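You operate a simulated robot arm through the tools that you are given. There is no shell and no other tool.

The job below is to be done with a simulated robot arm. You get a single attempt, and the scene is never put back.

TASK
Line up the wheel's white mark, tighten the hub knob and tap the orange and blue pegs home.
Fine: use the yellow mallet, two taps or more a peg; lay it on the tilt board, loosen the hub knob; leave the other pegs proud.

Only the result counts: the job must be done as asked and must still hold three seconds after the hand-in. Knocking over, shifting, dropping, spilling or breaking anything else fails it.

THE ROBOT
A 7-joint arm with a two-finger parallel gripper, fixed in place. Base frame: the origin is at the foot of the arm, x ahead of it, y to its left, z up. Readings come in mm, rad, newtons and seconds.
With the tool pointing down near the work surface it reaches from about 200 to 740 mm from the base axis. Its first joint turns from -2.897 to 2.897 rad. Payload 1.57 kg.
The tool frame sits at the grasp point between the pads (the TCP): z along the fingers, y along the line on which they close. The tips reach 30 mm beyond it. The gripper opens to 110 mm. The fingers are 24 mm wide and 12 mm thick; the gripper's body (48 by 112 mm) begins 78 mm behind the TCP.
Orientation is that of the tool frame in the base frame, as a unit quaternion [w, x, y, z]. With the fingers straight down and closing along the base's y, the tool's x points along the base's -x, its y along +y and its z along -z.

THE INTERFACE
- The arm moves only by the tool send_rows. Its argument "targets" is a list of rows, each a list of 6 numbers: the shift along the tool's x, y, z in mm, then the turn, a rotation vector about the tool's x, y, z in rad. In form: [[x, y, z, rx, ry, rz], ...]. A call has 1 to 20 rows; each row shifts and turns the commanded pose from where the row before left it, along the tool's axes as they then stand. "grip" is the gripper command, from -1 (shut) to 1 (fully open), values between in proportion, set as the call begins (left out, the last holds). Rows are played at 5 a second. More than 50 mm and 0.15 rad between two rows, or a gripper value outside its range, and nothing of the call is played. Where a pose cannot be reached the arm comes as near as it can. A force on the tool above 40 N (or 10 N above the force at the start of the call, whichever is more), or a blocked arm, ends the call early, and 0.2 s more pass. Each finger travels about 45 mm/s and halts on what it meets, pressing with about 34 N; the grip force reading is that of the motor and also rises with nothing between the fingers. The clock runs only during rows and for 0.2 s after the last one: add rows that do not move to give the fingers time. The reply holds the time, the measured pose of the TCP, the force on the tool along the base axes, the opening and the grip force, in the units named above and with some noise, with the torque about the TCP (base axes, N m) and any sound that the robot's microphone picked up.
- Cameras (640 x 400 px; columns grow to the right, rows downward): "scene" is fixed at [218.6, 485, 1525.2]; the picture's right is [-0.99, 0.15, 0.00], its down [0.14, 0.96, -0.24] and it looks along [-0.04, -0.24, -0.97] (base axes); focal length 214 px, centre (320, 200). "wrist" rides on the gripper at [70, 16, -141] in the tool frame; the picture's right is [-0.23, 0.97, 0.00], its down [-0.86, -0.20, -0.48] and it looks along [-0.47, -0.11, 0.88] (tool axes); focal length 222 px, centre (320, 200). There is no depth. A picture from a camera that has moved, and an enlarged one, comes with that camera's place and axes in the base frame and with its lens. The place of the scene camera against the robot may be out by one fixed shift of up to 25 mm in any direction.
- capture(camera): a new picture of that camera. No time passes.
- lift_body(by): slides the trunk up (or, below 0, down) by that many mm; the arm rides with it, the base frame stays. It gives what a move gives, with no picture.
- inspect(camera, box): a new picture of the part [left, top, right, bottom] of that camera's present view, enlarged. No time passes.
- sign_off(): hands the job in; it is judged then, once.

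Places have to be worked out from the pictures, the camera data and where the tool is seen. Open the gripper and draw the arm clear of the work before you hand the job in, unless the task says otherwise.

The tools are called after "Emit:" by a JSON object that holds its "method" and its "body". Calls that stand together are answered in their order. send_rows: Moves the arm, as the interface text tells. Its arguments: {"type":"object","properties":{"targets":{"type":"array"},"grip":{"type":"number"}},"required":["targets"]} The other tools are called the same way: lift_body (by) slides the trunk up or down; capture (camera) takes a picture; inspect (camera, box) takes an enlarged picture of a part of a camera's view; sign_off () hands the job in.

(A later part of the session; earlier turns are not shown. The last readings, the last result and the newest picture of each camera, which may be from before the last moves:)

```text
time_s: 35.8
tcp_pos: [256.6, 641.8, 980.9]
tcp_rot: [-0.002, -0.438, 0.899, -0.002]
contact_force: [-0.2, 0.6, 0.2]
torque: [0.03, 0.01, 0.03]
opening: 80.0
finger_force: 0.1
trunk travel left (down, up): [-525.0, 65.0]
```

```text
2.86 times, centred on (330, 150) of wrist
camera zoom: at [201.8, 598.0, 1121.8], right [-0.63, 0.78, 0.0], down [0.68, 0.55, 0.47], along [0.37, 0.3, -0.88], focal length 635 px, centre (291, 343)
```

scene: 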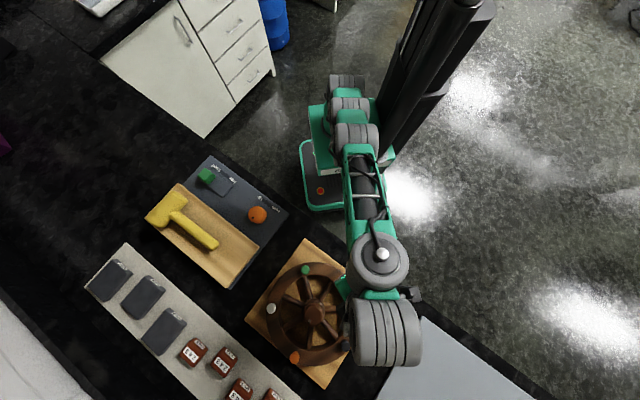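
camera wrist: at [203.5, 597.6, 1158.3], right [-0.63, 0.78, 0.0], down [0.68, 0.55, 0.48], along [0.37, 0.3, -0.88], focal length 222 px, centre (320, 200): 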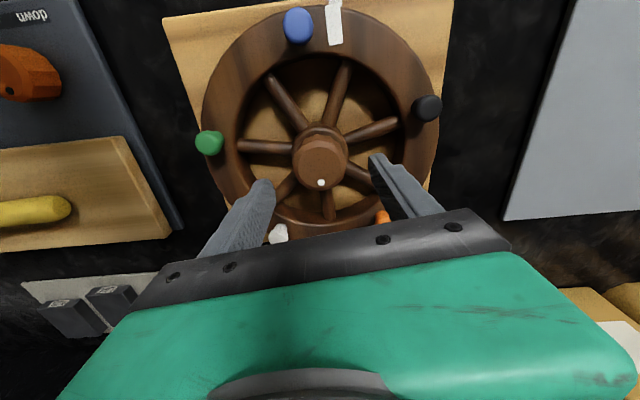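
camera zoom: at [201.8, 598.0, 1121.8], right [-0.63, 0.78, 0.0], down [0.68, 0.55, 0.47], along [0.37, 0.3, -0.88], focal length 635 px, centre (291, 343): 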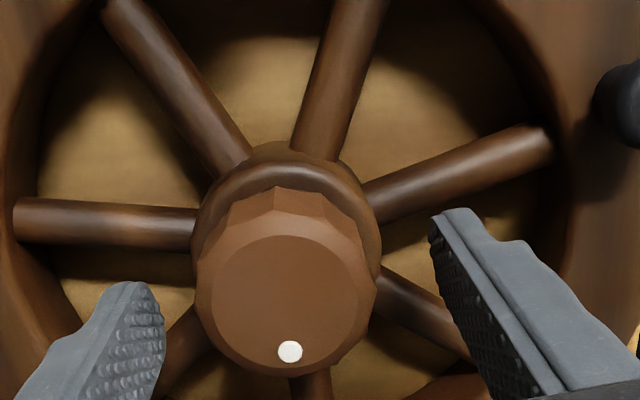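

The knob sits ~1.5–2 mm to the left of centre; I correct this and close the gripper on the knob.

Emit:
{"method": "send_rows", "body": {"targets": [[0, -1.6, 0, 0, 0, 0], [0, 0, 0, 0, 0, 0]]}}

Emit:
{"method": "send_rows", "body": {"targets": [[0, 0, 0, 0, 0, 0], [0, 0, 0, 0, 0, 0], [0, 0, 0, 0, 0, 0], [0, 0, 0, 0, 0, 0]], "grip": -1}}

Emit:
{"method": "inspect", "body": {"camera": "wrist", "box": [220, 80, 440, 220]}}

```text
time_s: 36.4
tcp_pos: [258.8, 641.1, 981.1]
tcp_rot: [-0.002, -0.438, 0.899, -0.001]
contact_force: [-0.8, 0.8, 0.4]
torque: [0.03, 0.06, -0.01]
opening: 79.6
finger_force: 0.0
trunk travel left (down, up): [-525.0, 65.0]
```

```text
time_s: 37.4
tcp_pos: [257.9, 641.1, 979.6]
tcp_rot: [-0.002, -0.438, 0.899, -0.002]
contact_force: [0.9, -1.3, 0.3]
torque: [0.13, 0.26, -0.01]
opening: 47.3
finger_force: 31.9
trunk travel left (down, up): [-525.0, 65.0]
```

```text
2.86 times, centred on (330, 150) of wrist
camera zoom: at [203.0, 597.1, 1121.6], right [-0.63, 0.78, 0.0], down [0.68, 0.55, 0.47], along [0.37, 0.3, -0.88], focal length 635 px, centre (291, 343)
```

zoom: 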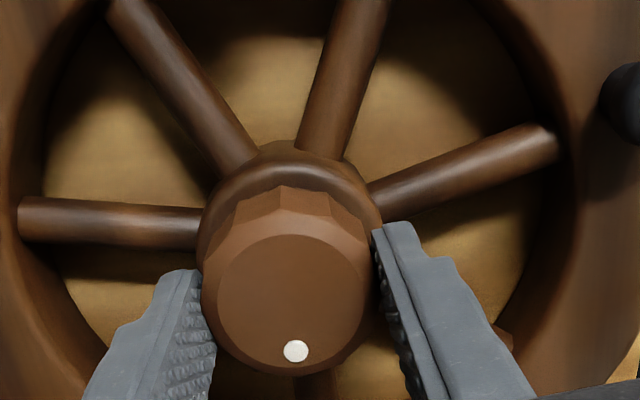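

The knob is held at 47 mm opening. I turn it clockwise (seen from above) by 0.4 rad and watch the torque and whether the wheel drags along.

Emit:
{"method": "send_rows", "body": {"targets": [[0, 0, 0, 0, 0, 0.1], [0, 0, 0, 0, 0, 0.1], [0, 0, 0, 0, 0, 0.1], [0, 0, 0, 0, 0, 0.1]]}}

Emit:
{"method": "capture", "body": {"camera": "wrist"}}

Emit:
{"method": "inspect", "body": {"camera": "scene", "box": [240, 230, 400, 390]}}

```text
time_s: 38.4
tcp_pos: [259.6, 640.5, 980.6]
tcp_rot: [-0.002, -0.248, 0.969, -0.003]
contact_force: [2.3, -5.7, -0.9]
torque: [0.53, 0.2, 0.06]
opening: 47.3
finger_force: 45.3
trunk travel left (down, up): [-525.0, 65.0]
```

```text
taken
camera wrist: at [190.2, 622.2, 1121.4], right [-0.27, 0.96, -0.01], down [0.85, 0.24, 0.48], along [0.46, 0.13, -0.88], focal length 222 px, centre (320, 200)
```

wrist: 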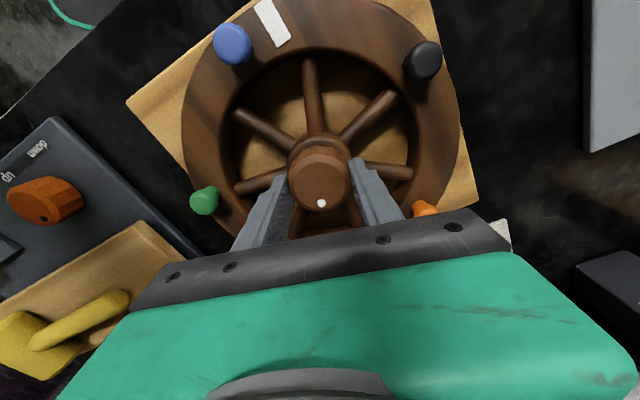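

```text
2.50 times, centred on (320, 310) of scene
camera zoom: at [218.6, 485.0, 1525.2], right [-0.99, 0.15, 0.0], down [0.14, 0.96, -0.24], along [-0.04, -0.24, -0.97], focal length 536 px, centre (320, -75)
```

zoom: 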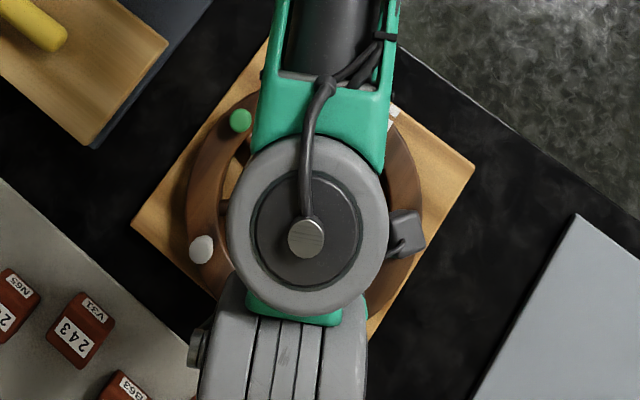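

The knob turned with the hand (torque still small) and the wheel did not follow. I keep tightening clockwise.

Emit:
{"method": "send_rows", "body": {"targets": [[0, 0, 0, 0, 0, 0.12], [0, 0, 0, 0, 0, 0.12], [0, 0, 0, 0, 0, 0.12], [0, 0, 0, 0, 0, 0.12], [0, 0, 0, 0, 0, 0.12]]}}

Emit:
{"method": "capture", "body": {"camera": "wrist"}}

```text
time_s: 39.6
tcp_pos: [259.6, 641.0, 981.1]
tcp_rot: [0.0, 0.048, 0.999, -0.004]
contact_force: [0.0, -10.8, -1.4]
torque: [0.47, -0.1, 0.03]
opening: 47.2
finger_force: 44.6
trunk travel left (down, up): [-525.0, 65.0]
```

```text
taken
camera wrist: at [191.3, 664.0, 1121.2], right [0.32, 0.95, -0.01], down [0.83, -0.28, 0.48], along [0.45, -0.16, -0.88], focal length 222 px, centre (320, 200)
```

wrist: 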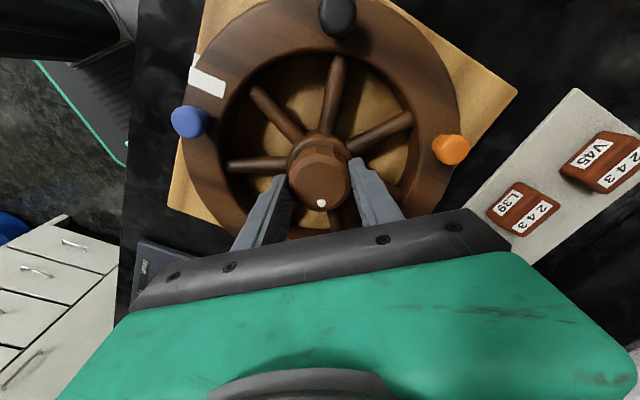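

The knob keeps turning; a sideways load of 11 N builds up from a small off-centre, so I ease 1.5 mm in -y while continuing clockwise.

Emit:
{"method": "send_rows", "body": {"targets": [[0, -1.5, 0, 0, 0, 0.1], [0, 0, 0, 0, 0, 0.12], [0, 0, 0, 0, 0, 0.12], [0, 0, 0, 0, 0, 0.12], [0, 0, 0, 0, 0, 0]]}}

Emit:
{"method": "capture", "body": {"camera": "wrist"}}

```text
time_s: 40.8
tcp_pos: [259.9, 639.7, 981.5]
tcp_rot: [0.0, 0.274, 0.962, -0.002]
contact_force: [0.8, -2.2, 4.0]
torque: [0.14, -0.22, -0.02]
opening: 47.4
finger_force: 45.4
trunk travel left (down, up): [-525.0, 65.0]
```

```text
taken
camera wrist: at [208.1, 690.9, 1121.1], right [0.71, 0.71, 0.0], down [0.62, -0.62, 0.48], along [0.34, -0.34, -0.88], focal length 222 px, centre (320, 200)
```

wrist: 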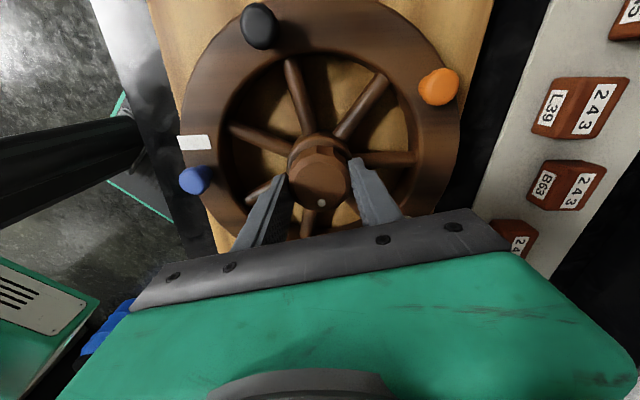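

1.46 rad turned with no stop yet. I continue clockwise.

Emit:
{"method": "send_rows", "body": {"targets": [[0, 0, 0, 0, 0, 0.12], [0, 0, 0, 0, 0, 0.12], [0, 0, 0, 0, 0, 0.12], [0, 0, 0, 0, 0, 0.12], [0, 0, 0, 0, 0, 0]]}}

Emit:
{"method": "capture", "body": {"camera": "wrist"}}

```text
time_s: 42.0
tcp_pos: [258.6, 640.0, 981.4]
tcp_rot: [0.001, 0.496, 0.869, -0.002]
contact_force: [-1.6, -2.3, 4.2]
torque: [0.19, -0.43, 0.0]
opening: 47.3
finger_force: 44.6
trunk travel left (down, up): [-525.0, 65.0]
```

```text
taken
camera wrist: at [236.9, 708.6, 1120.9], right [0.95, 0.3, 0.0], down [0.27, -0.83, 0.48], along [0.14, -0.46, -0.88], focal length 222 px, centre (320, 200)
```

wrist: 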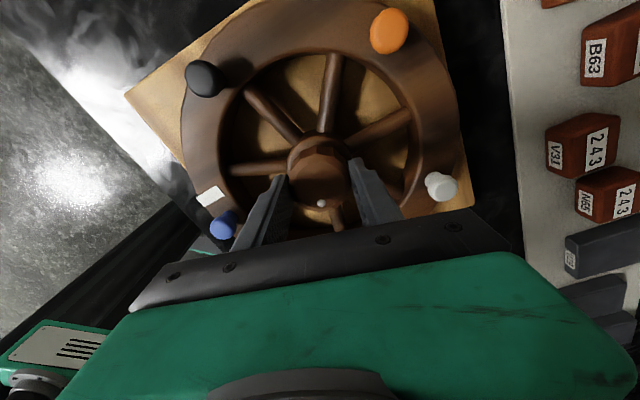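

Still turning freely at 1.94 rad. I continue another 0.6 rad.

Emit:
{"method": "send_rows", "body": {"targets": [[0, 0, 0, 0, 0, 0.12], [0, 0, 0, 0, 0, 0.12], [0, 0, 0, 0, 0, 0.12], [0, 0, 0, 0, 0, 0.12], [0, 0, 0, 0, 0, 0.12], [0, 0, 0, 0, 0, 0]]}}

Emit:
{"method": "capture", "body": {"camera": "wrist"}}

```text
time_s: 43.4
tcp_pos: [257.4, 639.3, 981.2]
tcp_rot: [0.002, 0.729, 0.684, -0.003]
contact_force: [-8.2, -3.7, 2.6]
torque: [-0.21, -0.18, 0.0]
opening: 47.0
finger_force: 44.8
trunk travel left (down, up): [-525.0, 65.0]
```

```text
taken
camera wrist: at [278.7, 708.9, 1120.8], right [0.96, -0.29, 0.0], down [-0.25, -0.84, 0.48], along [-0.14, -0.46, -0.88], focal length 222 px, centre (320, 200)
```

wrist: 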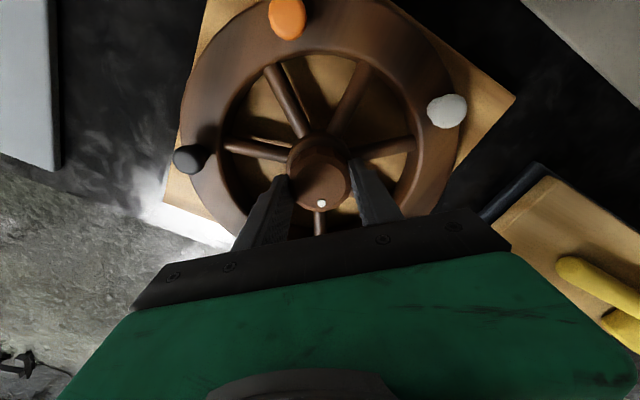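

2.54 rad so far without a stop and the wheel stays put. I ease the side load and turn a bit more.

Emit:
{"method": "send_rows", "body": {"targets": [[-0.6, -1.2, 0, 0, 0, 0.1], [0, 0, 0, 0, 0, 0.12], [0, 0, 0, 0, 0, 0.12], [0, 0, 0, 0, 0, 0.12], [0, 0, 0, 0, 0, 0]]}}

Emit:
{"method": "capture", "body": {"camera": "wrist"}}

```text
time_s: 44.6
tcp_pos: [257.0, 639.0, 980.6]
tcp_rot: [0.001, 0.866, 0.5, -0.002]
contact_force: [-3.0, 0.7, 1.1]
torque: [0.15, 0.39, 0.75]
opening: 46.3
finger_force: 45.0
trunk travel left (down, up): [-525.0, 65.0]
```

```text
taken
camera wrist: at [306.6, 692.5, 1120.8], right [0.73, -0.68, 0.0], down [-0.6, -0.64, 0.48], along [-0.33, -0.35, -0.88], focal length 222 px, centre (320, 200)
```

wrist: 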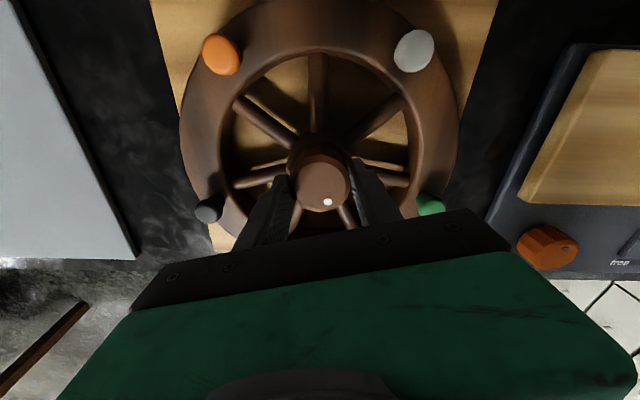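

The torque about z jumped to 0.75 N·m and the knob's dot lags the fingers slightly: the knob has reached its tight stop after about 2.9 rad. I release, lift off, and check that the marks are still in line.

Emit:
{"method": "send_rows", "body": {"targets": [[0, 0, 0, 0, 0, 0], [0, 0, 0, 0, 0, 0], [0, 0, 0, 0, 0, 0], [0, 0, -20, 0, 0, 0], [0, 0, -25, 0, 0, 0], [0, 0, 0, 0, 0, 0]], "grip": 0.45}}

Emit:
{"method": "capture", "body": {"camera": "wrist"}}

```text
time_s: 46.0
tcp_pos: [256.2, 633.0, 1013.0]
tcp_rot: [0.002, 0.866, 0.5, -0.002]
contact_force: [0.3, -0.8, 0.1]
torque: [-0.01, 0.02, -0.02]
opening: 79.9
finger_force: 0.0
out of reach, approached as far as the arm can: row 5
trunk travel left (down, up): [-525.0, 65.0]
```

```text
taken
camera wrist: at [304.6, 686.7, 1152.2], right [0.73, -0.68, 0.0], down [-0.6, -0.64, 0.48], along [-0.33, -0.35, -0.88], focal length 222 px, centre (320, 200)
```

wrist: 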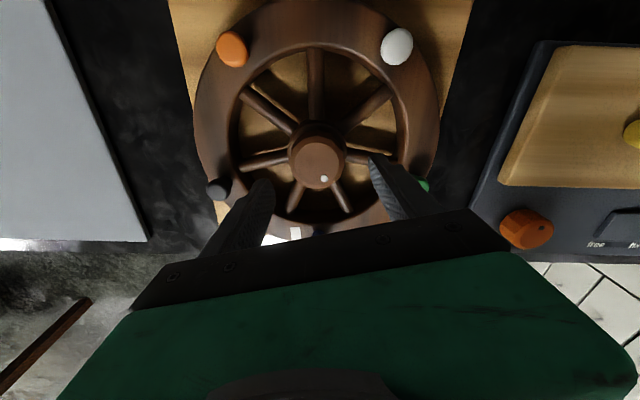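

The alignment looks kept and the hand is free. Now I go over to the tilt board to study the mallet from above: retract, swing over at height, with the camera on the outer side.

Emit:
{"method": "send_rows", "body": {"targets": [[-27.4, 3.9, -22.3, 0, 0, 0], [-27.4, 3.9, -22.3, 0, 0, 0], [-27.4, 3.9, -22.3, 0, 0, 0], [-7.4, 44.4, -2.5, 0, 0, 0], [-7.4, 44.4, -2.5, 0, 0, 0], [-7.4, 44.4, -2.5, 0, 0, 0], [-7.4, 44.4, -2.5, 0, 0, 0], [-7.4, 44.4, -2.5, 0, 0, 0], [-7.4, 44.4, -2.5, 0, 0, 0], [-7.4, 44.4, -2.5, 0, 0, 0], [-7.4, 44.4, -2.5, 0, 0, 0], [0, 0, 0, 0, 0, 0.118], [0, 0, 0, 0, 0, 0.118], [0, 0, 0, 0, 0, 0.118], [0, 0, 0, 0, 0, 0.118], [0, 0, 0, 0, 0, 0]]}}

Emit:
{"method": "capture", "body": {"camera": "wrist"}}

Emit:
{"method": "inspect", "body": {"camera": "scene", "box": [240, 230, 400, 390]}}

```text
time_s: 49.4
tcp_pos: [503.9, 328.4, 1098.8]
tcp_rot: [0.002, 0.959, 0.283, -0.002]
contact_force: [-0.5, 0.0, 0.7]
torque: [0.04, -0.01, 0.03]
opening: 79.7
finger_force: 0.0
trunk travel left (down, up): [-525.0, 65.0]
```

```text
taken
camera wrist: at [571.4, 353.8, 1239.9], right [0.34, -0.94, 0.0], down [-0.83, -0.29, 0.48], along [-0.45, -0.17, -0.88], focal length 222 px, centre (320, 200)
```

wrist: 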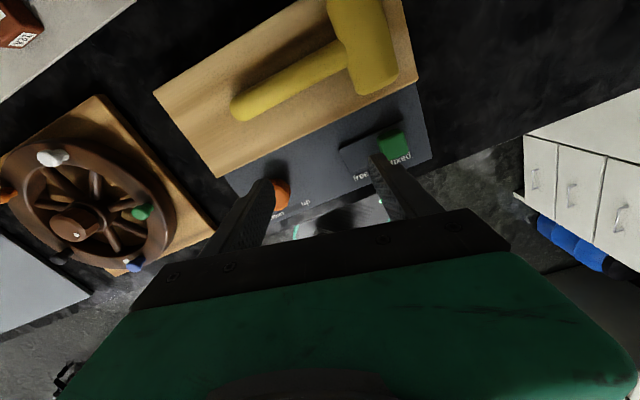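

```text
2.50 times, centred on (320, 310) of scene
camera zoom: at [218.6, 485.0, 1525.2], right [-0.99, 0.15, 0.0], down [0.14, 0.96, -0.24], along [-0.04, -0.24, -0.97], focal length 536 px, centre (320, -75)
```

zoom: 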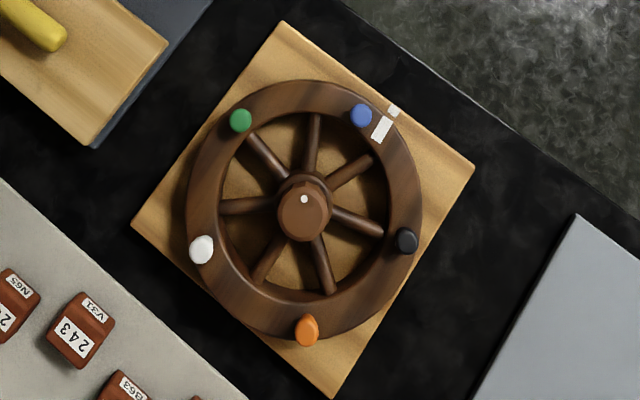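

The wheel's marks are still in line and the knob's dot has turned nearly 180°. Now I enlarge the mallet and tilt-board view.

Emit:
{"method": "inspect", "body": {"camera": "wrist", "box": [150, 0, 450, 190]}}

Emit:
{"method": "inspect", "body": {"camera": "scene", "box": [320, 250, 380, 310]}}

Emit:
{"method": "inspect", "body": {"camera": "scene", "box": [130, 140, 300, 300]}}

```text
2.11 times, centred on (300, 95) of wrist
camera zoom: at [571.4, 353.8, 1239.9], right [0.34, -0.94, 0.0], down [-0.83, -0.29, 0.48], along [-0.45, -0.17, -0.88], focal length 468 px, centre (362, 421)
```

zoom: 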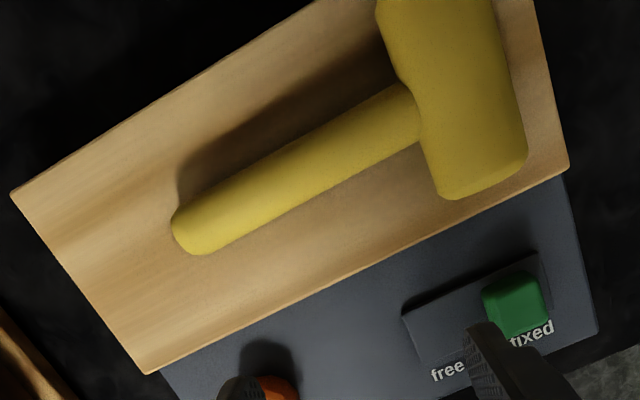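

```text
6.67 times, centred on (350, 280) of scene
camera zoom: at [218.6, 485.0, 1525.2], right [-0.99, 0.15, 0.0], down [0.14, 0.96, -0.24], along [-0.04, -0.24, -0.97], focal length 1430 px, centre (120, -333)
```

zoom: 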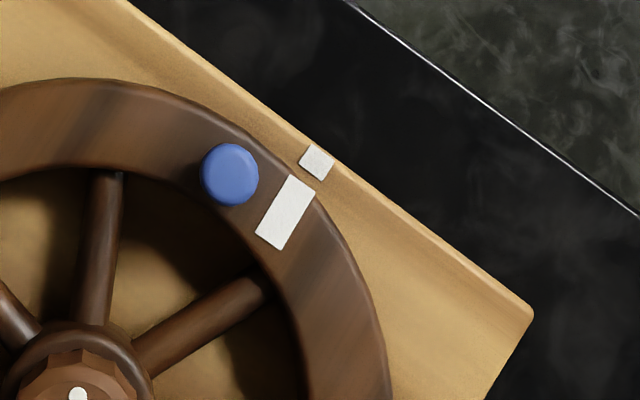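

```text
2.50 times, centred on (215, 220) of scene
camera zoom: at [218.6, 485.0, 1525.2], right [-0.99, 0.15, 0.0], down [0.14, 0.96, -0.24], along [-0.04, -0.24, -0.97], focal length 536 px, centre (582, 150)
```

zoom: 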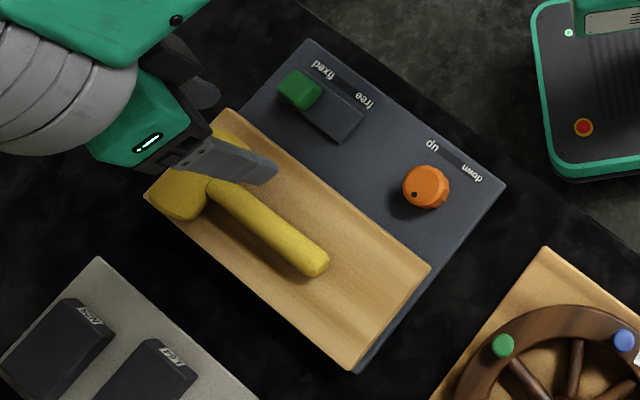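

I take a second wrist view from a shifted position to triangulate the mallet handle's place and height.

Emit:
{"method": "send_rows", "body": {"targets": [[-6.6, -28.3, 13, 0, 0, 0], [-6.6, -28.3, 13, 0, 0, 0], [-6.6, -28.3, 13, 0, 0, 0], [0, 0, 0, 0, 0, 0]]}}

Emit:
{"method": "capture", "body": {"camera": "wrist"}}

Emit:
{"method": "inspect", "body": {"camera": "wrist", "box": [240, 0, 560, 200]}}

```text
time_s: 50.4
tcp_pos: [438.9, 388.8, 1060.3]
tcp_rot: [0.002, 0.959, 0.282, -0.001]
contact_force: [-0.8, -0.3, 0.3]
torque: [0.02, 0.02, 0.01]
opening: 79.6
finger_force: 0.1
trunk travel left (down, up): [-525.0, 65.0]
```

```text
taken
camera wrist: at [507.1, 413.3, 1200.8], right [0.34, -0.94, 0.0], down [-0.83, -0.29, 0.48], along [-0.45, -0.17, -0.88], focal length 222 px, centre (320, 200)
```

wrist: 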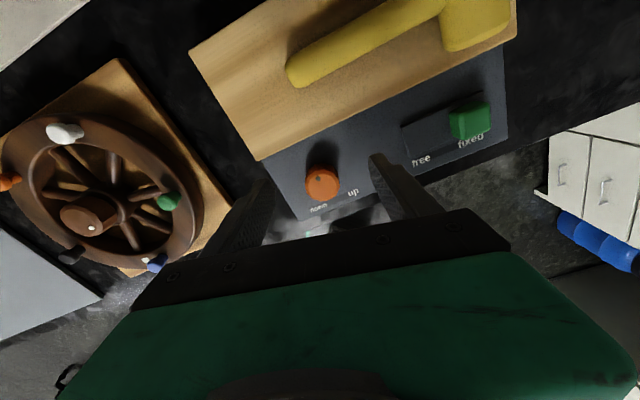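

```text
2.00 times, centred on (400, 100) of wrist
camera zoom: at [507.1, 413.3, 1200.8], right [0.34, -0.94, 0.0], down [-0.83, -0.29, 0.48], along [-0.45, -0.17, -0.88], focal length 444 px, centre (160, 400)
```

zoom: 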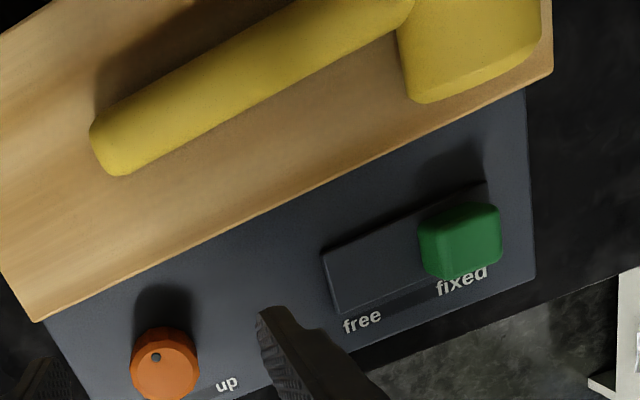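

The mallet: handle end ≈ (500, 441, 930), head centre ≈ (628, 317), handle azimuth −44°, board plate ≈ z 915–920. I turn the hand so it closes across the handle and move above the grip point (537, 405), about 125 mm from the head's centre.

Emit:
{"method": "send_rows", "body": {"targets": [[0, 0, 0, 0, 0, -0.1385], [0, 0, 0, 0, 0, -0.1385], [0, 0, 0, 0, 0, -0.1385], [0, 0, 0, 0, 0, -0.1385], [0, 0, 0, 0, 0, -0.1385], [0, 0, 0, 0, 0, -0.1385], [0, 0, 0, 0, 0, -0.1385], [0, 0, 0, 0, 0, -0.1385], [0, 0, 0, 0, 0, -0.1385], [0, 0, 0, 0, 0, -0.1385], [0, 0, 0, 0, 0, -0.1385], [0, 0, 0, 0, 0, -0.1385], [0, 0, 0, 0, 0, -0.1385], [-19.8, 26.5, 20, 0, 0, 0], [-19.8, 26.5, 20, 0, 0, 0], [-19.8, 26.5, 20, 0, 0, 0], [0, 0, 0, 0, 0, 0]], "grip": 0.09}}

Emit:
{"method": "capture", "body": {"camera": "wrist"}}

Emit:
{"method": "capture", "body": {"camera": "scene"}}

```text
time_s: 54.0
tcp_pos: [539.2, 404.6, 998.8]
tcp_rot: [0.001, 0.373, 0.928, -0.003]
contact_force: [0.6, 0.2, -0.7]
torque: [0.01, -0.01, 0.04]
opening: 59.7
finger_force: 0.1
trunk travel left (down, up): [-525.0, 65.0]
```

```text
taken
camera wrist: at [499.9, 465.5, 1138.6], right [0.84, 0.55, 0.0], down [0.48, -0.73, 0.48], along [0.26, -0.41, -0.88], focal length 222 px, centre (320, 200)
```

wrist: 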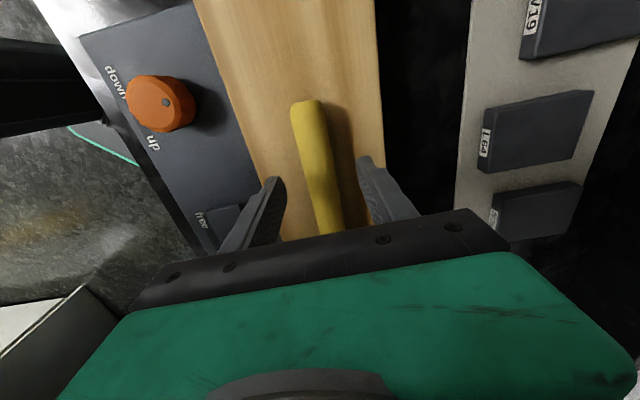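

```text
taken
```

scene: 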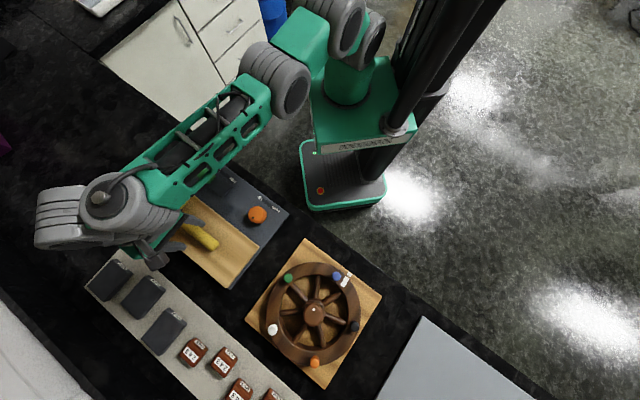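

The handle lies between the fingers. I enlarge to measure its offset and angle relative to the hand.

Emit:
{"method": "inspect", "body": {"camera": "wrist", "box": [230, 80, 430, 240]}}

```text
2.50 times, centred on (330, 160) of wrist
camera zoom: at [499.9, 465.5, 1138.6], right [0.84, 0.55, 0.0], down [0.48, -0.73, 0.48], along [0.26, -0.41, -0.88], focal length 555 px, centre (295, 300)
```

zoom: 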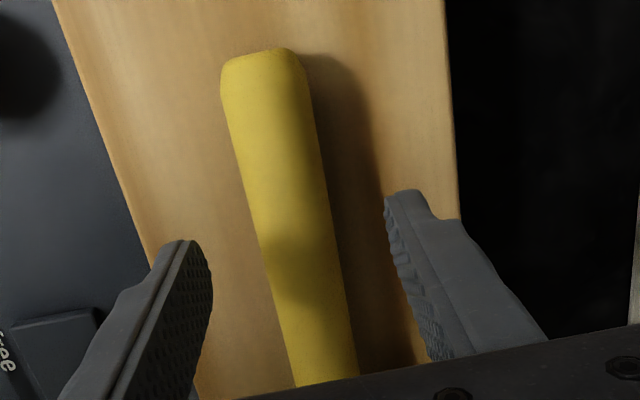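

The handle axis is 2.8 mm off centre and about 2° rotated; handle diameter ≈28 mm. I correct and descend to TCP z≈956.

Emit:
{"method": "send_rows", "body": {"targets": [[0, -2.8, 8, 0, 0, 0.033], [0, 0, 10, 0, 0, 0], [0, 0, 10, 0, 0, 0], [0, 0, 8, 0, 0, 0], [0, 0, 4, 0, 0, 0], [0, 0, 3, 0, 0, 0], [0, 0, 0, 0, 0, 0]]}}

Emit:
{"method": "inspect", "body": {"camera": "wrist", "box": [230, 80, 430, 240]}}

```text
time_s: 55.6
tcp_pos: [537.6, 402.9, 956.8]
tcp_rot: [0.001, 0.388, 0.921, -0.003]
contact_force: [-0.9, -0.4, 0.3]
torque: [-0.04, 0.0, 0.01]
opening: 60.3
finger_force: 0.1
trunk travel left (down, up): [-525.0, 65.0]
```

```text
2.50 times, centred on (330, 160) of wrist
camera zoom: at [500.2, 464.8, 1097.2], right [0.86, 0.52, 0.0], down [0.46, -0.75, 0.48], along [0.25, -0.41, -0.88], focal length 555 px, centre (295, 300)
```

zoom: 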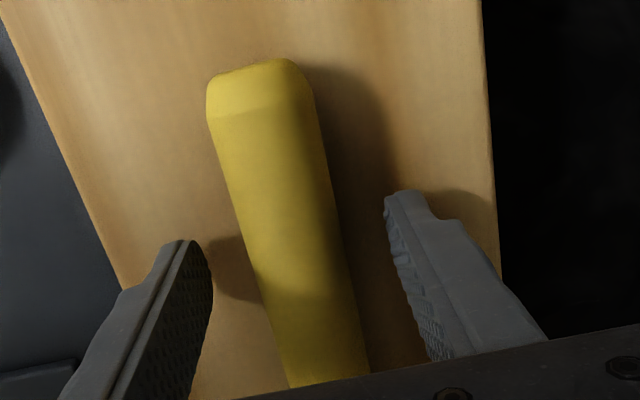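

Centred well. I go down another 5 mm in small steps, watching for contact with the plate, then close.

Emit:
{"method": "send_rows", "body": {"targets": [[0, 0, 2, 0, 0, 0], [0, 0, 1.5, 0, 0, 0], [0, 0, 1.5, 0, 0, 0], [0, 0, 0, 0, 0, 0]]}}

```text
time_s: 56.6
tcp_pos: [537.7, 403.0, 952.2]
tcp_rot: [0.001, 0.388, 0.922, -0.003]
contact_force: [0.5, -1.2, -0.4]
torque: [-0.02, -0.01, 0.04]
opening: 60.2
finger_force: 0.1
trunk travel left (down, up): [-525.0, 65.0]
```

No contact; the tips are at ≈922, below the handle's axis. I close the gripper on the handle.

Emit:
{"method": "send_rows", "body": {"targets": [[0, 0, 0, 0, 0, 0], [0, 0, 0, 0, 0, 0], [0, 0, 0, 0, 0, 0], [0, 0, 0, 0, 0, 0]], "grip": -1}}

Emit:
{"method": "inspect", "body": {"camera": "wrist", "box": [230, 80, 430, 240]}}

```text
time_s: 57.6
tcp_pos: [536.4, 403.0, 951.1]
tcp_rot: [0.001, 0.388, 0.921, -0.002]
contact_force: [0.4, 0.7, 1.5]
torque: [0.04, -0.02, 0.43]
opening: 29.4
finger_force: 33.0
trunk travel left (down, up): [-525.0, 65.0]
```

```text
2.50 times, centred on (330, 160) of wrist
camera zoom: at [500.1, 464.7, 1092.6], right [0.86, 0.52, 0.0], down [0.46, -0.75, 0.48], along [0.25, -0.41, -0.88], focal length 555 px, centre (295, 300)
```

zoom: 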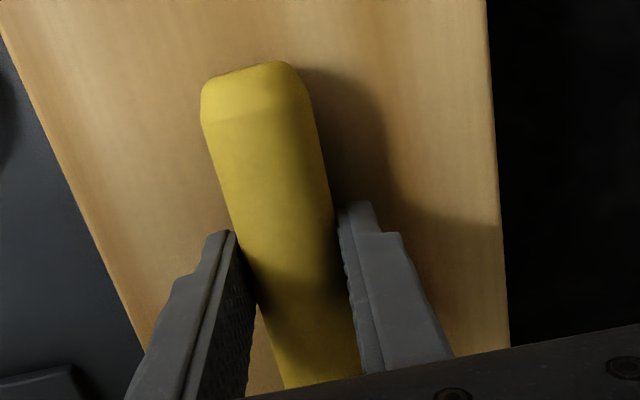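

Handle gripped at 29.4 mm. I lift slowly by the trunk a little first to see how the mallet hangs.

Emit:
{"method": "lift_body", "body": {"by": 25}}

Emit:
{"method": "inspect", "body": {"camera": "wrist", "box": [230, 80, 430, 240]}}

Emit:
{"method": "inspect", "body": {"camera": "scene", "box": [130, 140, 300, 300]}}

```text
time_s: 58.3
tcp_pos: [537.5, 402.4, 977.0]
tcp_rot: [0.001, 0.389, 0.921, -0.003]
contact_force: [1.0, -0.2, -4.2]
torque: [0.27, 0.19, 0.18]
opening: 28.8
finger_force: 34.3
trunk travel left (down, up): [-550.0, 40.0]
```

```text
2.50 times, centred on (330, 160) of wrist
camera zoom: at [500.3, 464.8, 1117.0], right [0.86, 0.52, 0.0], down [0.46, -0.75, 0.48], along [0.25, -0.41, -0.88], focal length 555 px, centre (295, 300)
```

zoom: 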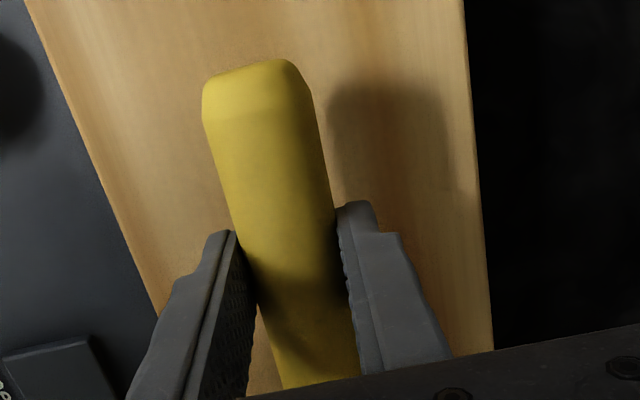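

```text
2.50 times, centred on (215, 220) of scene
camera zoom: at [218.6, 485.0, 1525.2], right [-0.99, 0.15, 0.0], down [0.14, 0.96, -0.24], along [-0.04, -0.24, -0.97], focal length 536 px, centre (582, 150)
```

zoom: 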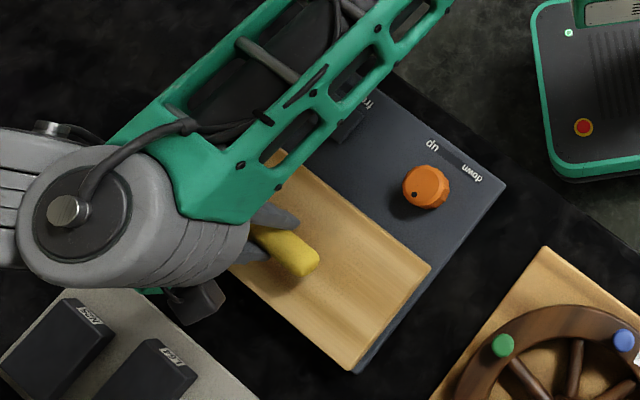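

The mallet (~0.4 kg) hangs firmly without drooping. I raise it further by trunk and arm before carrying it over.

Emit:
{"method": "lift_body", "body": {"by": 35}}

Emit:
{"method": "send_rows", "body": {"targets": [[0, 0, -15, 0, 0, 0], [0, 0, -15, 0, 0, 0], [0, 0, -15, 0, 0, 0], [0, 0, 0, 0, 0, 0]]}}

Emit:
{"method": "inspect", "body": {"camera": "wrist", "box": [230, 80, 430, 240]}}

```text
time_s: 59.1
tcp_pos: [537.2, 402.1, 1011.8]
tcp_rot: [0.0, 0.389, 0.921, -0.003]
contact_force: [-0.7, -0.7, -3.5]
torque: [0.18, 0.25, -0.16]
opening: 28.9
finger_force: 34.1
trunk travel left (down, up): [-585.0, 5.0]
```

```text
time_s: 60.1
tcp_pos: [536.4, 402.6, 1057.1]
tcp_rot: [0.001, 0.388, 0.922, -0.003]
contact_force: [-1.1, 0.2, -3.4]
torque: [0.19, 0.19, -0.12]
opening: 28.9
finger_force: 34.3
trunk travel left (down, up): [-585.0, 5.0]
```

```text
2.50 times, centred on (330, 160) of wrist
camera zoom: at [500.0, 464.8, 1197.2], right [0.86, 0.52, 0.0], down [0.45, -0.75, 0.48], along [0.25, -0.41, -0.88], focal length 555 px, centre (295, 300)
```

zoom: 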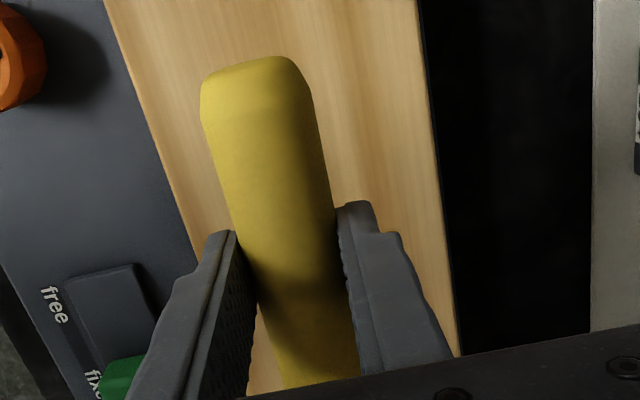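

The grip holds steadily (3.5 N weight). I carry the mallet across in moderate steps to about (118, 465), keeping height.

Emit:
{"method": "send_rows", "body": {"targets": [[12, -9, 0, 0, 0, 0], [24.1, -18.4, 0, 0, 0, 0], [24.1, -18.4, 0, 0, 0, 0], [24.1, -18.4, 0, 0, 0, 0], [24.1, -18.4, 0, 0, 0, 0], [24.1, -18.4, 0, 0, 0, 0], [24.1, -18.4, 0, 0, 0, 0], [24.1, -18.4, 0, 0, 0, 0], [24.1, -18.4, 0, 0, 0, 0], [24.1, -18.4, 0, 0, 0, 0], [24.1, -18.4, 0, 0, 0, 0], [24.1, -18.4, 0, 0, 0, 0], [24.1, -18.4, 0, 0, 0, 0], [24.1, -18.4, 0, 0, 0, 0], [12, -9, 0, 0, 0, 0], [0, 0, 0, 0, 0, 0]]}}

Emit:
{"method": "capture", "body": {"camera": "scene"}}

```text
time_s: 63.5
tcp_pos: [126.4, 479.4, 1091.1]
tcp_rot: [0.001, 0.388, 0.922, -0.005]
contact_force: [1.4, 0.9, -3.2]
torque: [0.21, 0.12, 0.14]
opening: 29.0
finger_force: 33.7
out of reach, approached as far as the arm can: row 5, 6, 7, 8, 10, 12
trunk travel left (down, up): [-585.0, 5.0]
```

```text
taken
```

scene: 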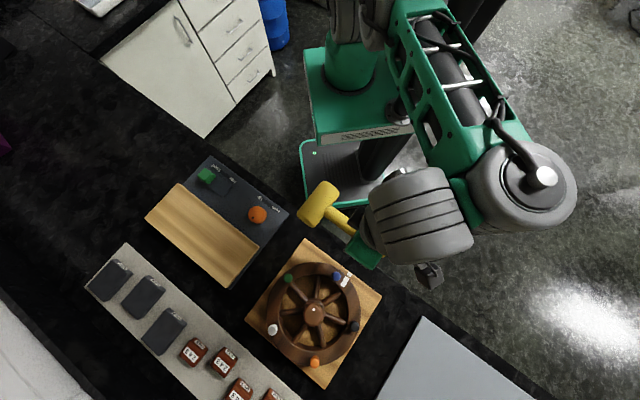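

The mallet is now beyond the wheel's robot side with the head pointing away from the wheel. I enlarge the scene view to gauge the head's position relative to the hand.

Emit:
{"method": "inspect", "body": {"camera": "scene", "box": [270, 150, 390, 270]}}

Emit:
{"method": "capture", "body": {"camera": "wrist"}}

```text
3.33 times, centred on (330, 210) of scene
camera zoom: at [218.6, 485.0, 1525.2], right [-0.99, 0.15, 0.0], down [0.14, 0.96, -0.24], along [-0.04, -0.24, -0.97], focal length 715 px, centre (287, 167)
```

zoom: 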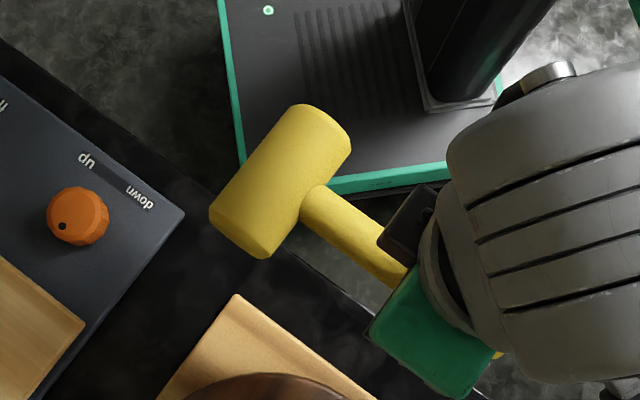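

```text
taken
camera wrist: at [90.1, 541.3, 1231.0], right [0.86, 0.52, -0.01], down [0.45, -0.75, 0.49], along [0.25, -0.42, -0.87], focal length 222 px, centre (320, 200)
```

wrist: 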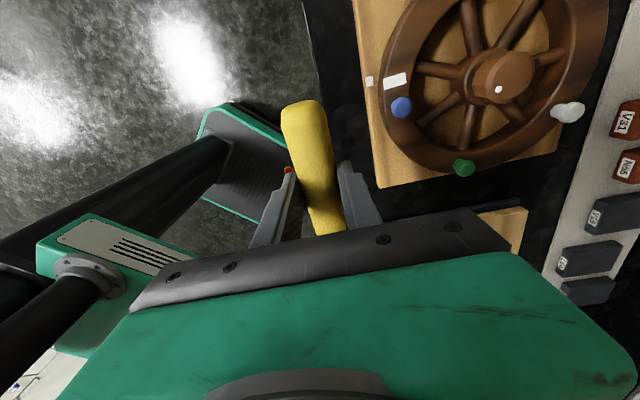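

Head is a cylinder ≈92 × 42 mm, centre ≈114 mm from the TCP. I now rotate the hand so the head swings over toward the blue peg (handle azimuth ≈55°).

Emit:
{"method": "send_rows", "body": {"targets": [[0, 0, 0, 0, 0, -0.1235], [0, 0, 0, 0, 0, -0.1235], [0, 0, 0, 0, 0, -0.1235], [0, 0, 0, 0, 0, -0.1235], [0, 0, 0, 0, 0, -0.1235], [0, 0, 0, 0, 0, -0.1235], [0, 0, 0, 0, 0, -0.1235], [0, 0, 0, 0, 0, -0.1235], [0, 0, 0, 0, 0, -0.1235], [0, 0, 0, 0, 0, -0.1235], [0, 0, 0, 0, 0, -0.1235], [0, 0, 0, 0, 0, -0.1235], [0, 0, 0, 0, 0, -0.1235], [0, 0, 0, 0, 0, -0.1235], [0, 0, 0, 0, 0, 0]]}}

Emit:
{"method": "capture", "body": {"camera": "scene"}}

Emit:
{"method": "inspect", "body": {"camera": "scene", "box": [270, 200, 390, 320]}}

```text
time_s: 66.7
tcp_pos: [124.0, 477.2, 1091.4]
tcp_rot: [-0.003, -0.45, 0.893, -0.006]
contact_force: [0.5, -0.7, -3.3]
torque: [-0.29, 0.09, -0.19]
opening: 28.9
finger_force: 34.2
trunk travel left (down, up): [-585.0, 5.0]
```

```text
taken
```

scene: 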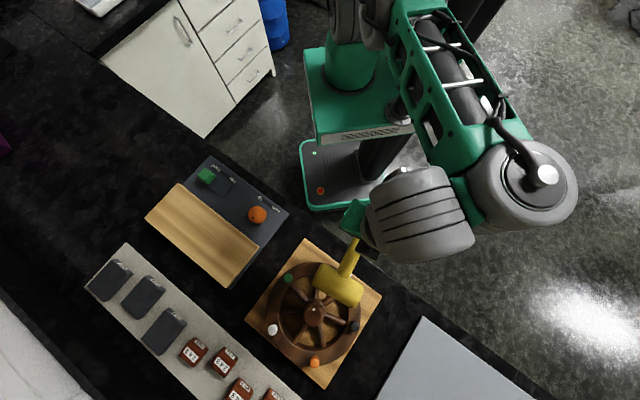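

```text
3.33 times, centred on (330, 260) of scene
camera zoom: at [218.6, 485.0, 1525.2], right [-0.99, 0.15, 0.0], down [0.14, 0.96, -0.24], along [-0.04, -0.24, -0.97], focal length 715 px, centre (287, 0)
```

zoom: 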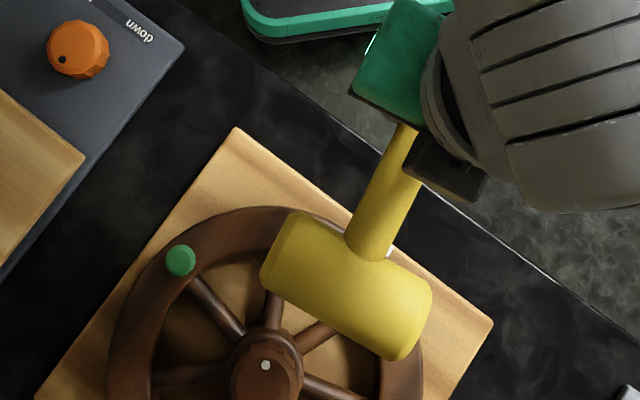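

Head centre now ≈ (195, 569), handle azimuth ≈53°. I shift by (−8, −4) to centre over the blue peg (187, 564) and lower to about 25 mm above it.

Emit:
{"method": "send_rows", "body": {"targets": [[8.4, 4.2, 10, 0, 0, 0], [0, 0, 20, 0, 0, 0], [0, 0, 20, 0, 0, 0], [0, 0, 20, 0, 0, 0], [0, 0, 12, 0, 0, 0], [0, 0, 0, 0, 0, 0]]}}

Emit:
{"method": "inspect", "body": {"camera": "scene", "box": [290, 230, 390, 330]}}

Emit:
{"method": "capture", "body": {"camera": "wrist"}}

```text
time_s: 68.1
tcp_pos: [121.1, 500.4, 1068.6]
tcp_rot: [0.002, -0.45, 0.893, -0.013]
contact_force: [0.7, -0.5, -3.3]
torque: [-0.34, 0.1, -0.21]
opening: 28.8
finger_force: 34.4
out of reach, approached as far as the arm can: row 1, 2, 3, 4, 5
trunk travel left (down, up): [-585.0, 5.0]
```

```text
4.00 times, centred on (340, 280) of scene
camera zoom: at [218.6, 485.0, 1525.2], right [-0.99, 0.15, 0.0], down [0.14, 0.96, -0.24], along [-0.04, -0.24, -0.97], focal length 858 px, centre (240, -120)
```

zoom: 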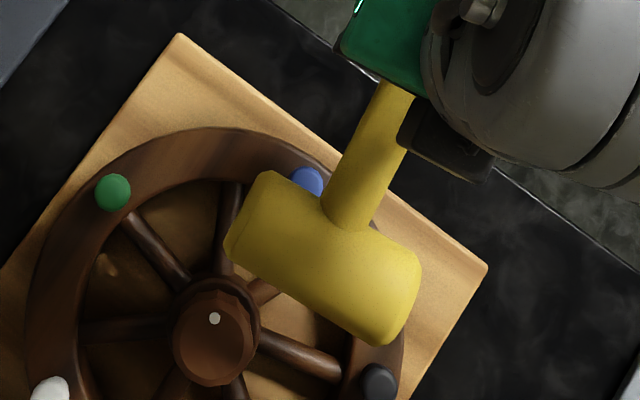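

```text
taken
camera wrist: at [63.9, 458.0, 1209.4], right [-0.65, 0.76, -0.03], down [0.66, 0.58, 0.48], along [0.38, 0.29, -0.88], focal length 222 px, centre (320, 200)
```

wrist: 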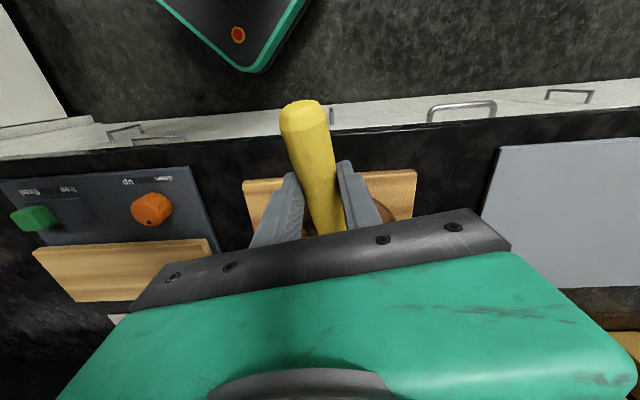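

At this trunk height the arm cannot fold low enough here. I raise the arm 60 mm and then lower the trunk 100 mm to get a more comfortable configuration.

Emit:
{"method": "send_rows", "body": {"targets": [[0, 0, -20, 0, 0, 0], [0, 0, -20, 0, 0, 0], [0, 0, -20, 0, 0, 0], [0, 0, 0, 0, 0, 0]]}}

Emit:
{"method": "lift_body", "body": {"by": -90}}

Emit:
{"method": "inspect", "body": {"camera": "scene", "box": [290, 230, 390, 330]}}

```text
time_s: 69.1
tcp_pos: [122.2, 502.4, 1129.5]
tcp_rot: [-0.002, -0.449, 0.894, -0.002]
contact_force: [1.6, -1.4, -2.5]
torque: [-0.33, 0.06, -0.19]
opening: 28.7
finger_force: 34.6
trunk travel left (down, up): [-585.0, 5.0]
```

```text
time_s: 70.3
tcp_pos: [121.7, 502.7, 1038.1]
tcp_rot: [-0.002, -0.449, 0.893, -0.001]
contact_force: [1.0, -1.1, -3.4]
torque: [-0.35, 0.05, -0.2]
opening: 28.7
finger_force: 34.1
trunk travel left (down, up): [-495.0, 95.0]
```

```text
4.00 times, centred on (340, 280) of scene
camera zoom: at [218.6, 485.0, 1525.2], right [-0.99, 0.15, 0.0], down [0.14, 0.96, -0.24], along [-0.04, -0.24, -0.97], focal length 858 px, centre (240, -120)
```

zoom: 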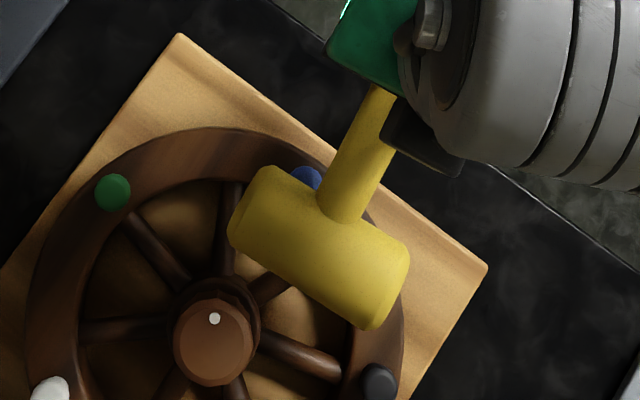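

Trunk is at −30 now, TCP z≈1038. I shift the head back by (−4, −25) to stand over the blue peg.

Emit:
{"method": "send_rows", "body": {"targets": [[11.4, -6.1, 0, 0, 0, 0], [11.3, -6.1, 0, 0, 0, 0], [0, 0, 10, 0, 0, 0], [0, 0, 10, 0, 0, 0], [0, 0, 0, 0, 0, 0]]}}

Emit:
{"method": "inspect", "body": {"camera": "scene", "box": [290, 230, 390, 330]}}

```text
time_s: 71.5
tcp_pos: [117.3, 477.3, 1020.3]
tcp_rot: [-0.001, -0.449, 0.893, -0.001]
contact_force: [2.4, -1.5, 6.6]
torque: [0.41, -0.78, -0.33]
opening: 28.4
finger_force: 34.3
trunk travel left (down, up): [-495.0, 95.0]
```

```text
4.00 times, centred on (340, 280) of scene
camera zoom: at [218.6, 485.0, 1525.2], right [-0.99, 0.15, 0.0], down [0.14, 0.96, -0.24], along [-0.04, -0.24, -0.97], focal length 858 px, centre (240, -120)
```

zoom: 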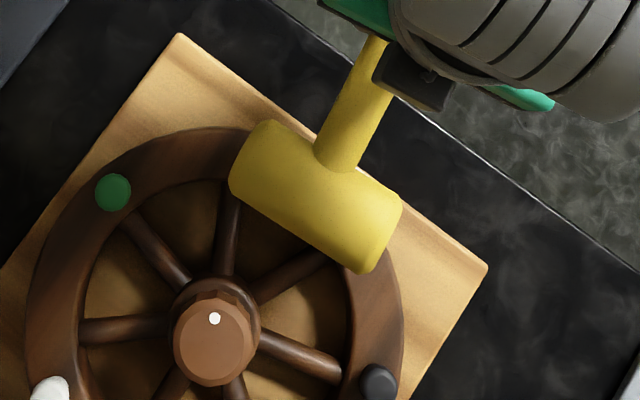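

The force rose to +6.6 N, so the head already touches the peg: the mallet's head must have sagged in the grip. I back up 12 mm and check the handle in the wrist view.

Emit:
{"method": "send_rows", "body": {"targets": [[0, 0, -6, 0, 0, 0], [0, 0, -6, 0, 0, 0], [0, 0, 0, 0, 0, 0]]}}

Emit:
{"method": "inspect", "body": {"camera": "wrist", "box": [230, 80, 430, 240]}}

Emit:
{"method": "capture", "body": {"camera": "wrist"}}

```text
time_s: 72.3
tcp_pos: [118.7, 477.4, 1029.9]
tcp_rot: [-0.001, -0.449, 0.893, -0.003]
contact_force: [-0.9, 1.0, -2.5]
torque: [-0.17, 0.33, 0.16]
opening: 28.3
finger_force: 34.2
trunk travel left (down, up): [-495.0, 95.0]
```

```text
2.50 times, centred on (330, 160) of wrist
camera zoom: at [63.6, 431.1, 1171.1], right [-0.65, 0.76, 0.0], down [0.67, 0.57, 0.47], along [0.36, 0.3, -0.88], focal length 555 px, centre (295, 300)
```

zoom: 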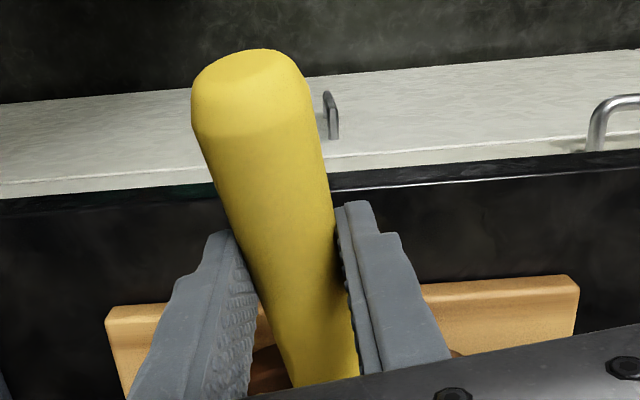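

```text
taken
camera wrist: at [63.6, 431.1, 1171.1], right [-0.65, 0.76, 0.0], down [0.67, 0.57, 0.47], along [0.36, 0.3, -0.88], focal length 222 px, centre (320, 200)
```

wrist: 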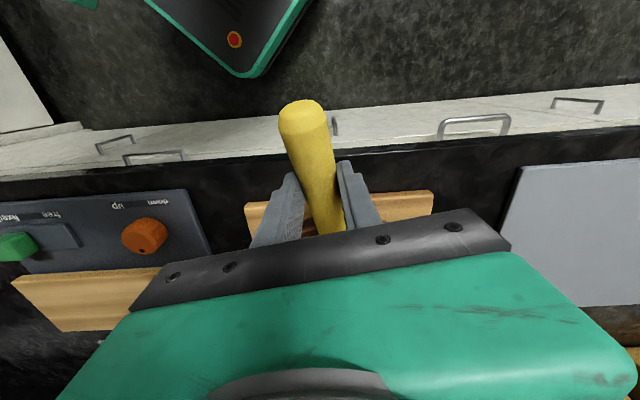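

The mallet has sagged about 15°, putting the head's underside ~70 mm below the TCP (peg top ≈950), which is fine for tapping. First tap on blue: quick 20 mm down and back up.

Emit:
{"method": "send_rows", "body": {"targets": [[0, 0, 20, 0, 0, 0], [0, 0, -20, 0, 0, 0], [0, 0, 0, 0, 0, 0]]}}

Emit:
{"method": "inspect", "body": {"camera": "scene", "box": [290, 230, 390, 330]}}

Emit:
{"method": "inspect", "body": {"camera": "wrist", "box": [230, 80, 430, 240]}}

```text
time_s: 73.1
tcp_pos: [116.8, 477.4, 1029.3]
tcp_rot: [-0.002, -0.45, 0.893, -0.003]
contact_force: [-0.6, -0.1, -3.6]
torque: [-0.26, 0.19, 0.01]
opening: 28.4
finger_force: 33.8
trunk travel left (down, up): [-495.0, 95.0]
```

```text
4.00 times, centred on (340, 280) of scene
camera zoom: at [218.6, 485.0, 1525.2], right [-0.99, 0.15, 0.0], down [0.14, 0.96, -0.24], along [-0.04, -0.24, -0.97], focal length 858 px, centre (240, -120)
```

zoom: 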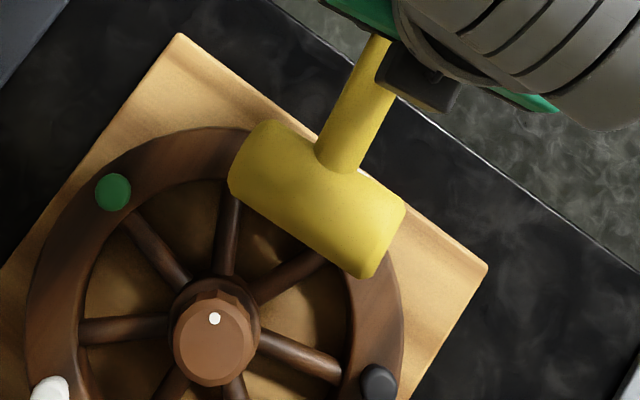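

```text
2.50 times, centred on (330, 160) of wrist
camera zoom: at [63.3, 431.8, 1170.8], right [-0.65, 0.76, 0.0], down [0.67, 0.57, 0.47], along [0.36, 0.3, -0.88], focal length 555 px, centre (295, 300)
```

zoom: 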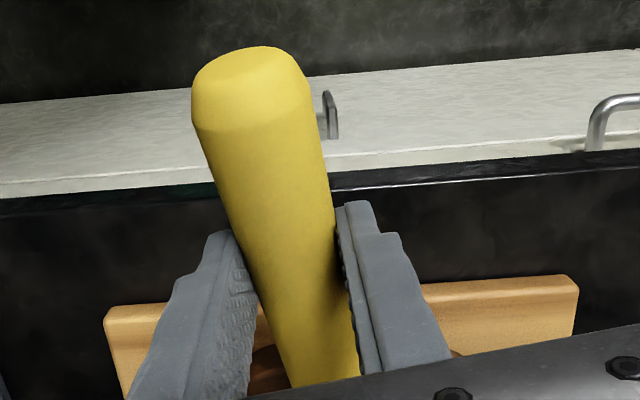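

No sound was picked up, perhaps the stroke was too short-lived to reach the peg. I repeat with a short hold at the bottom and read the force there.

Emit:
{"method": "send_rows", "body": {"targets": [[0, 0, 20, 0, 0, 0], [0, 0, 2, 0, 0, 0]]}}

Emit:
{"method": "send_rows", "body": {"targets": [[0, 0, -22, 0, 0, 0], [0, 0, 0, 0, 0, 0]]}}

Emit:
{"method": "inspect", "body": {"camera": "wrist", "box": [230, 80, 430, 240]}}

```text
time_s: 73.7
tcp_pos: [116.9, 475.3, 1010.3]
tcp_rot: [0.001, -0.45, 0.893, -0.001]
contact_force: [-1.1, -5.6, 10.8]
torque: [0.59, -0.91, -0.46]
opening: 28.1
finger_force: 33.9
trunk travel left (down, up): [-495.0, 95.0]
```

```text
time_s: 74.3
tcp_pos: [117.6, 475.8, 1028.9]
tcp_rot: [-0.002, -0.449, 0.894, -0.003]
contact_force: [-0.8, 0.1, -2.5]
torque: [-0.19, 0.14, 0.01]
opening: 28.2
finger_force: 34.2
trunk travel left (down, up): [-495.0, 95.0]
```

```text
2.50 times, centred on (330, 160) of wrist
camera zoom: at [63.1, 430.6, 1169.9], right [-0.65, 0.76, 0.0], down [0.67, 0.57, 0.47], along [0.36, 0.3, -0.88], focal length 555 px, centre (295, 300)
```

zoom: 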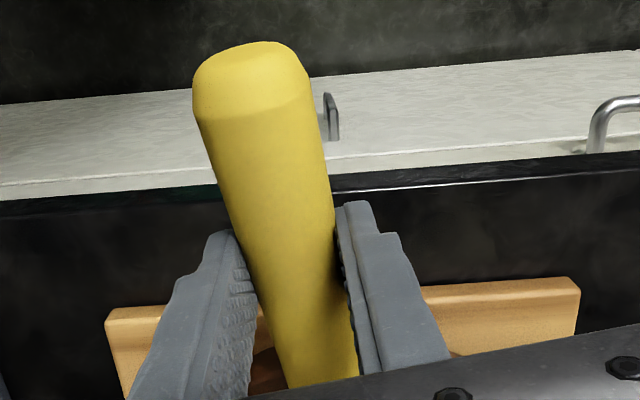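

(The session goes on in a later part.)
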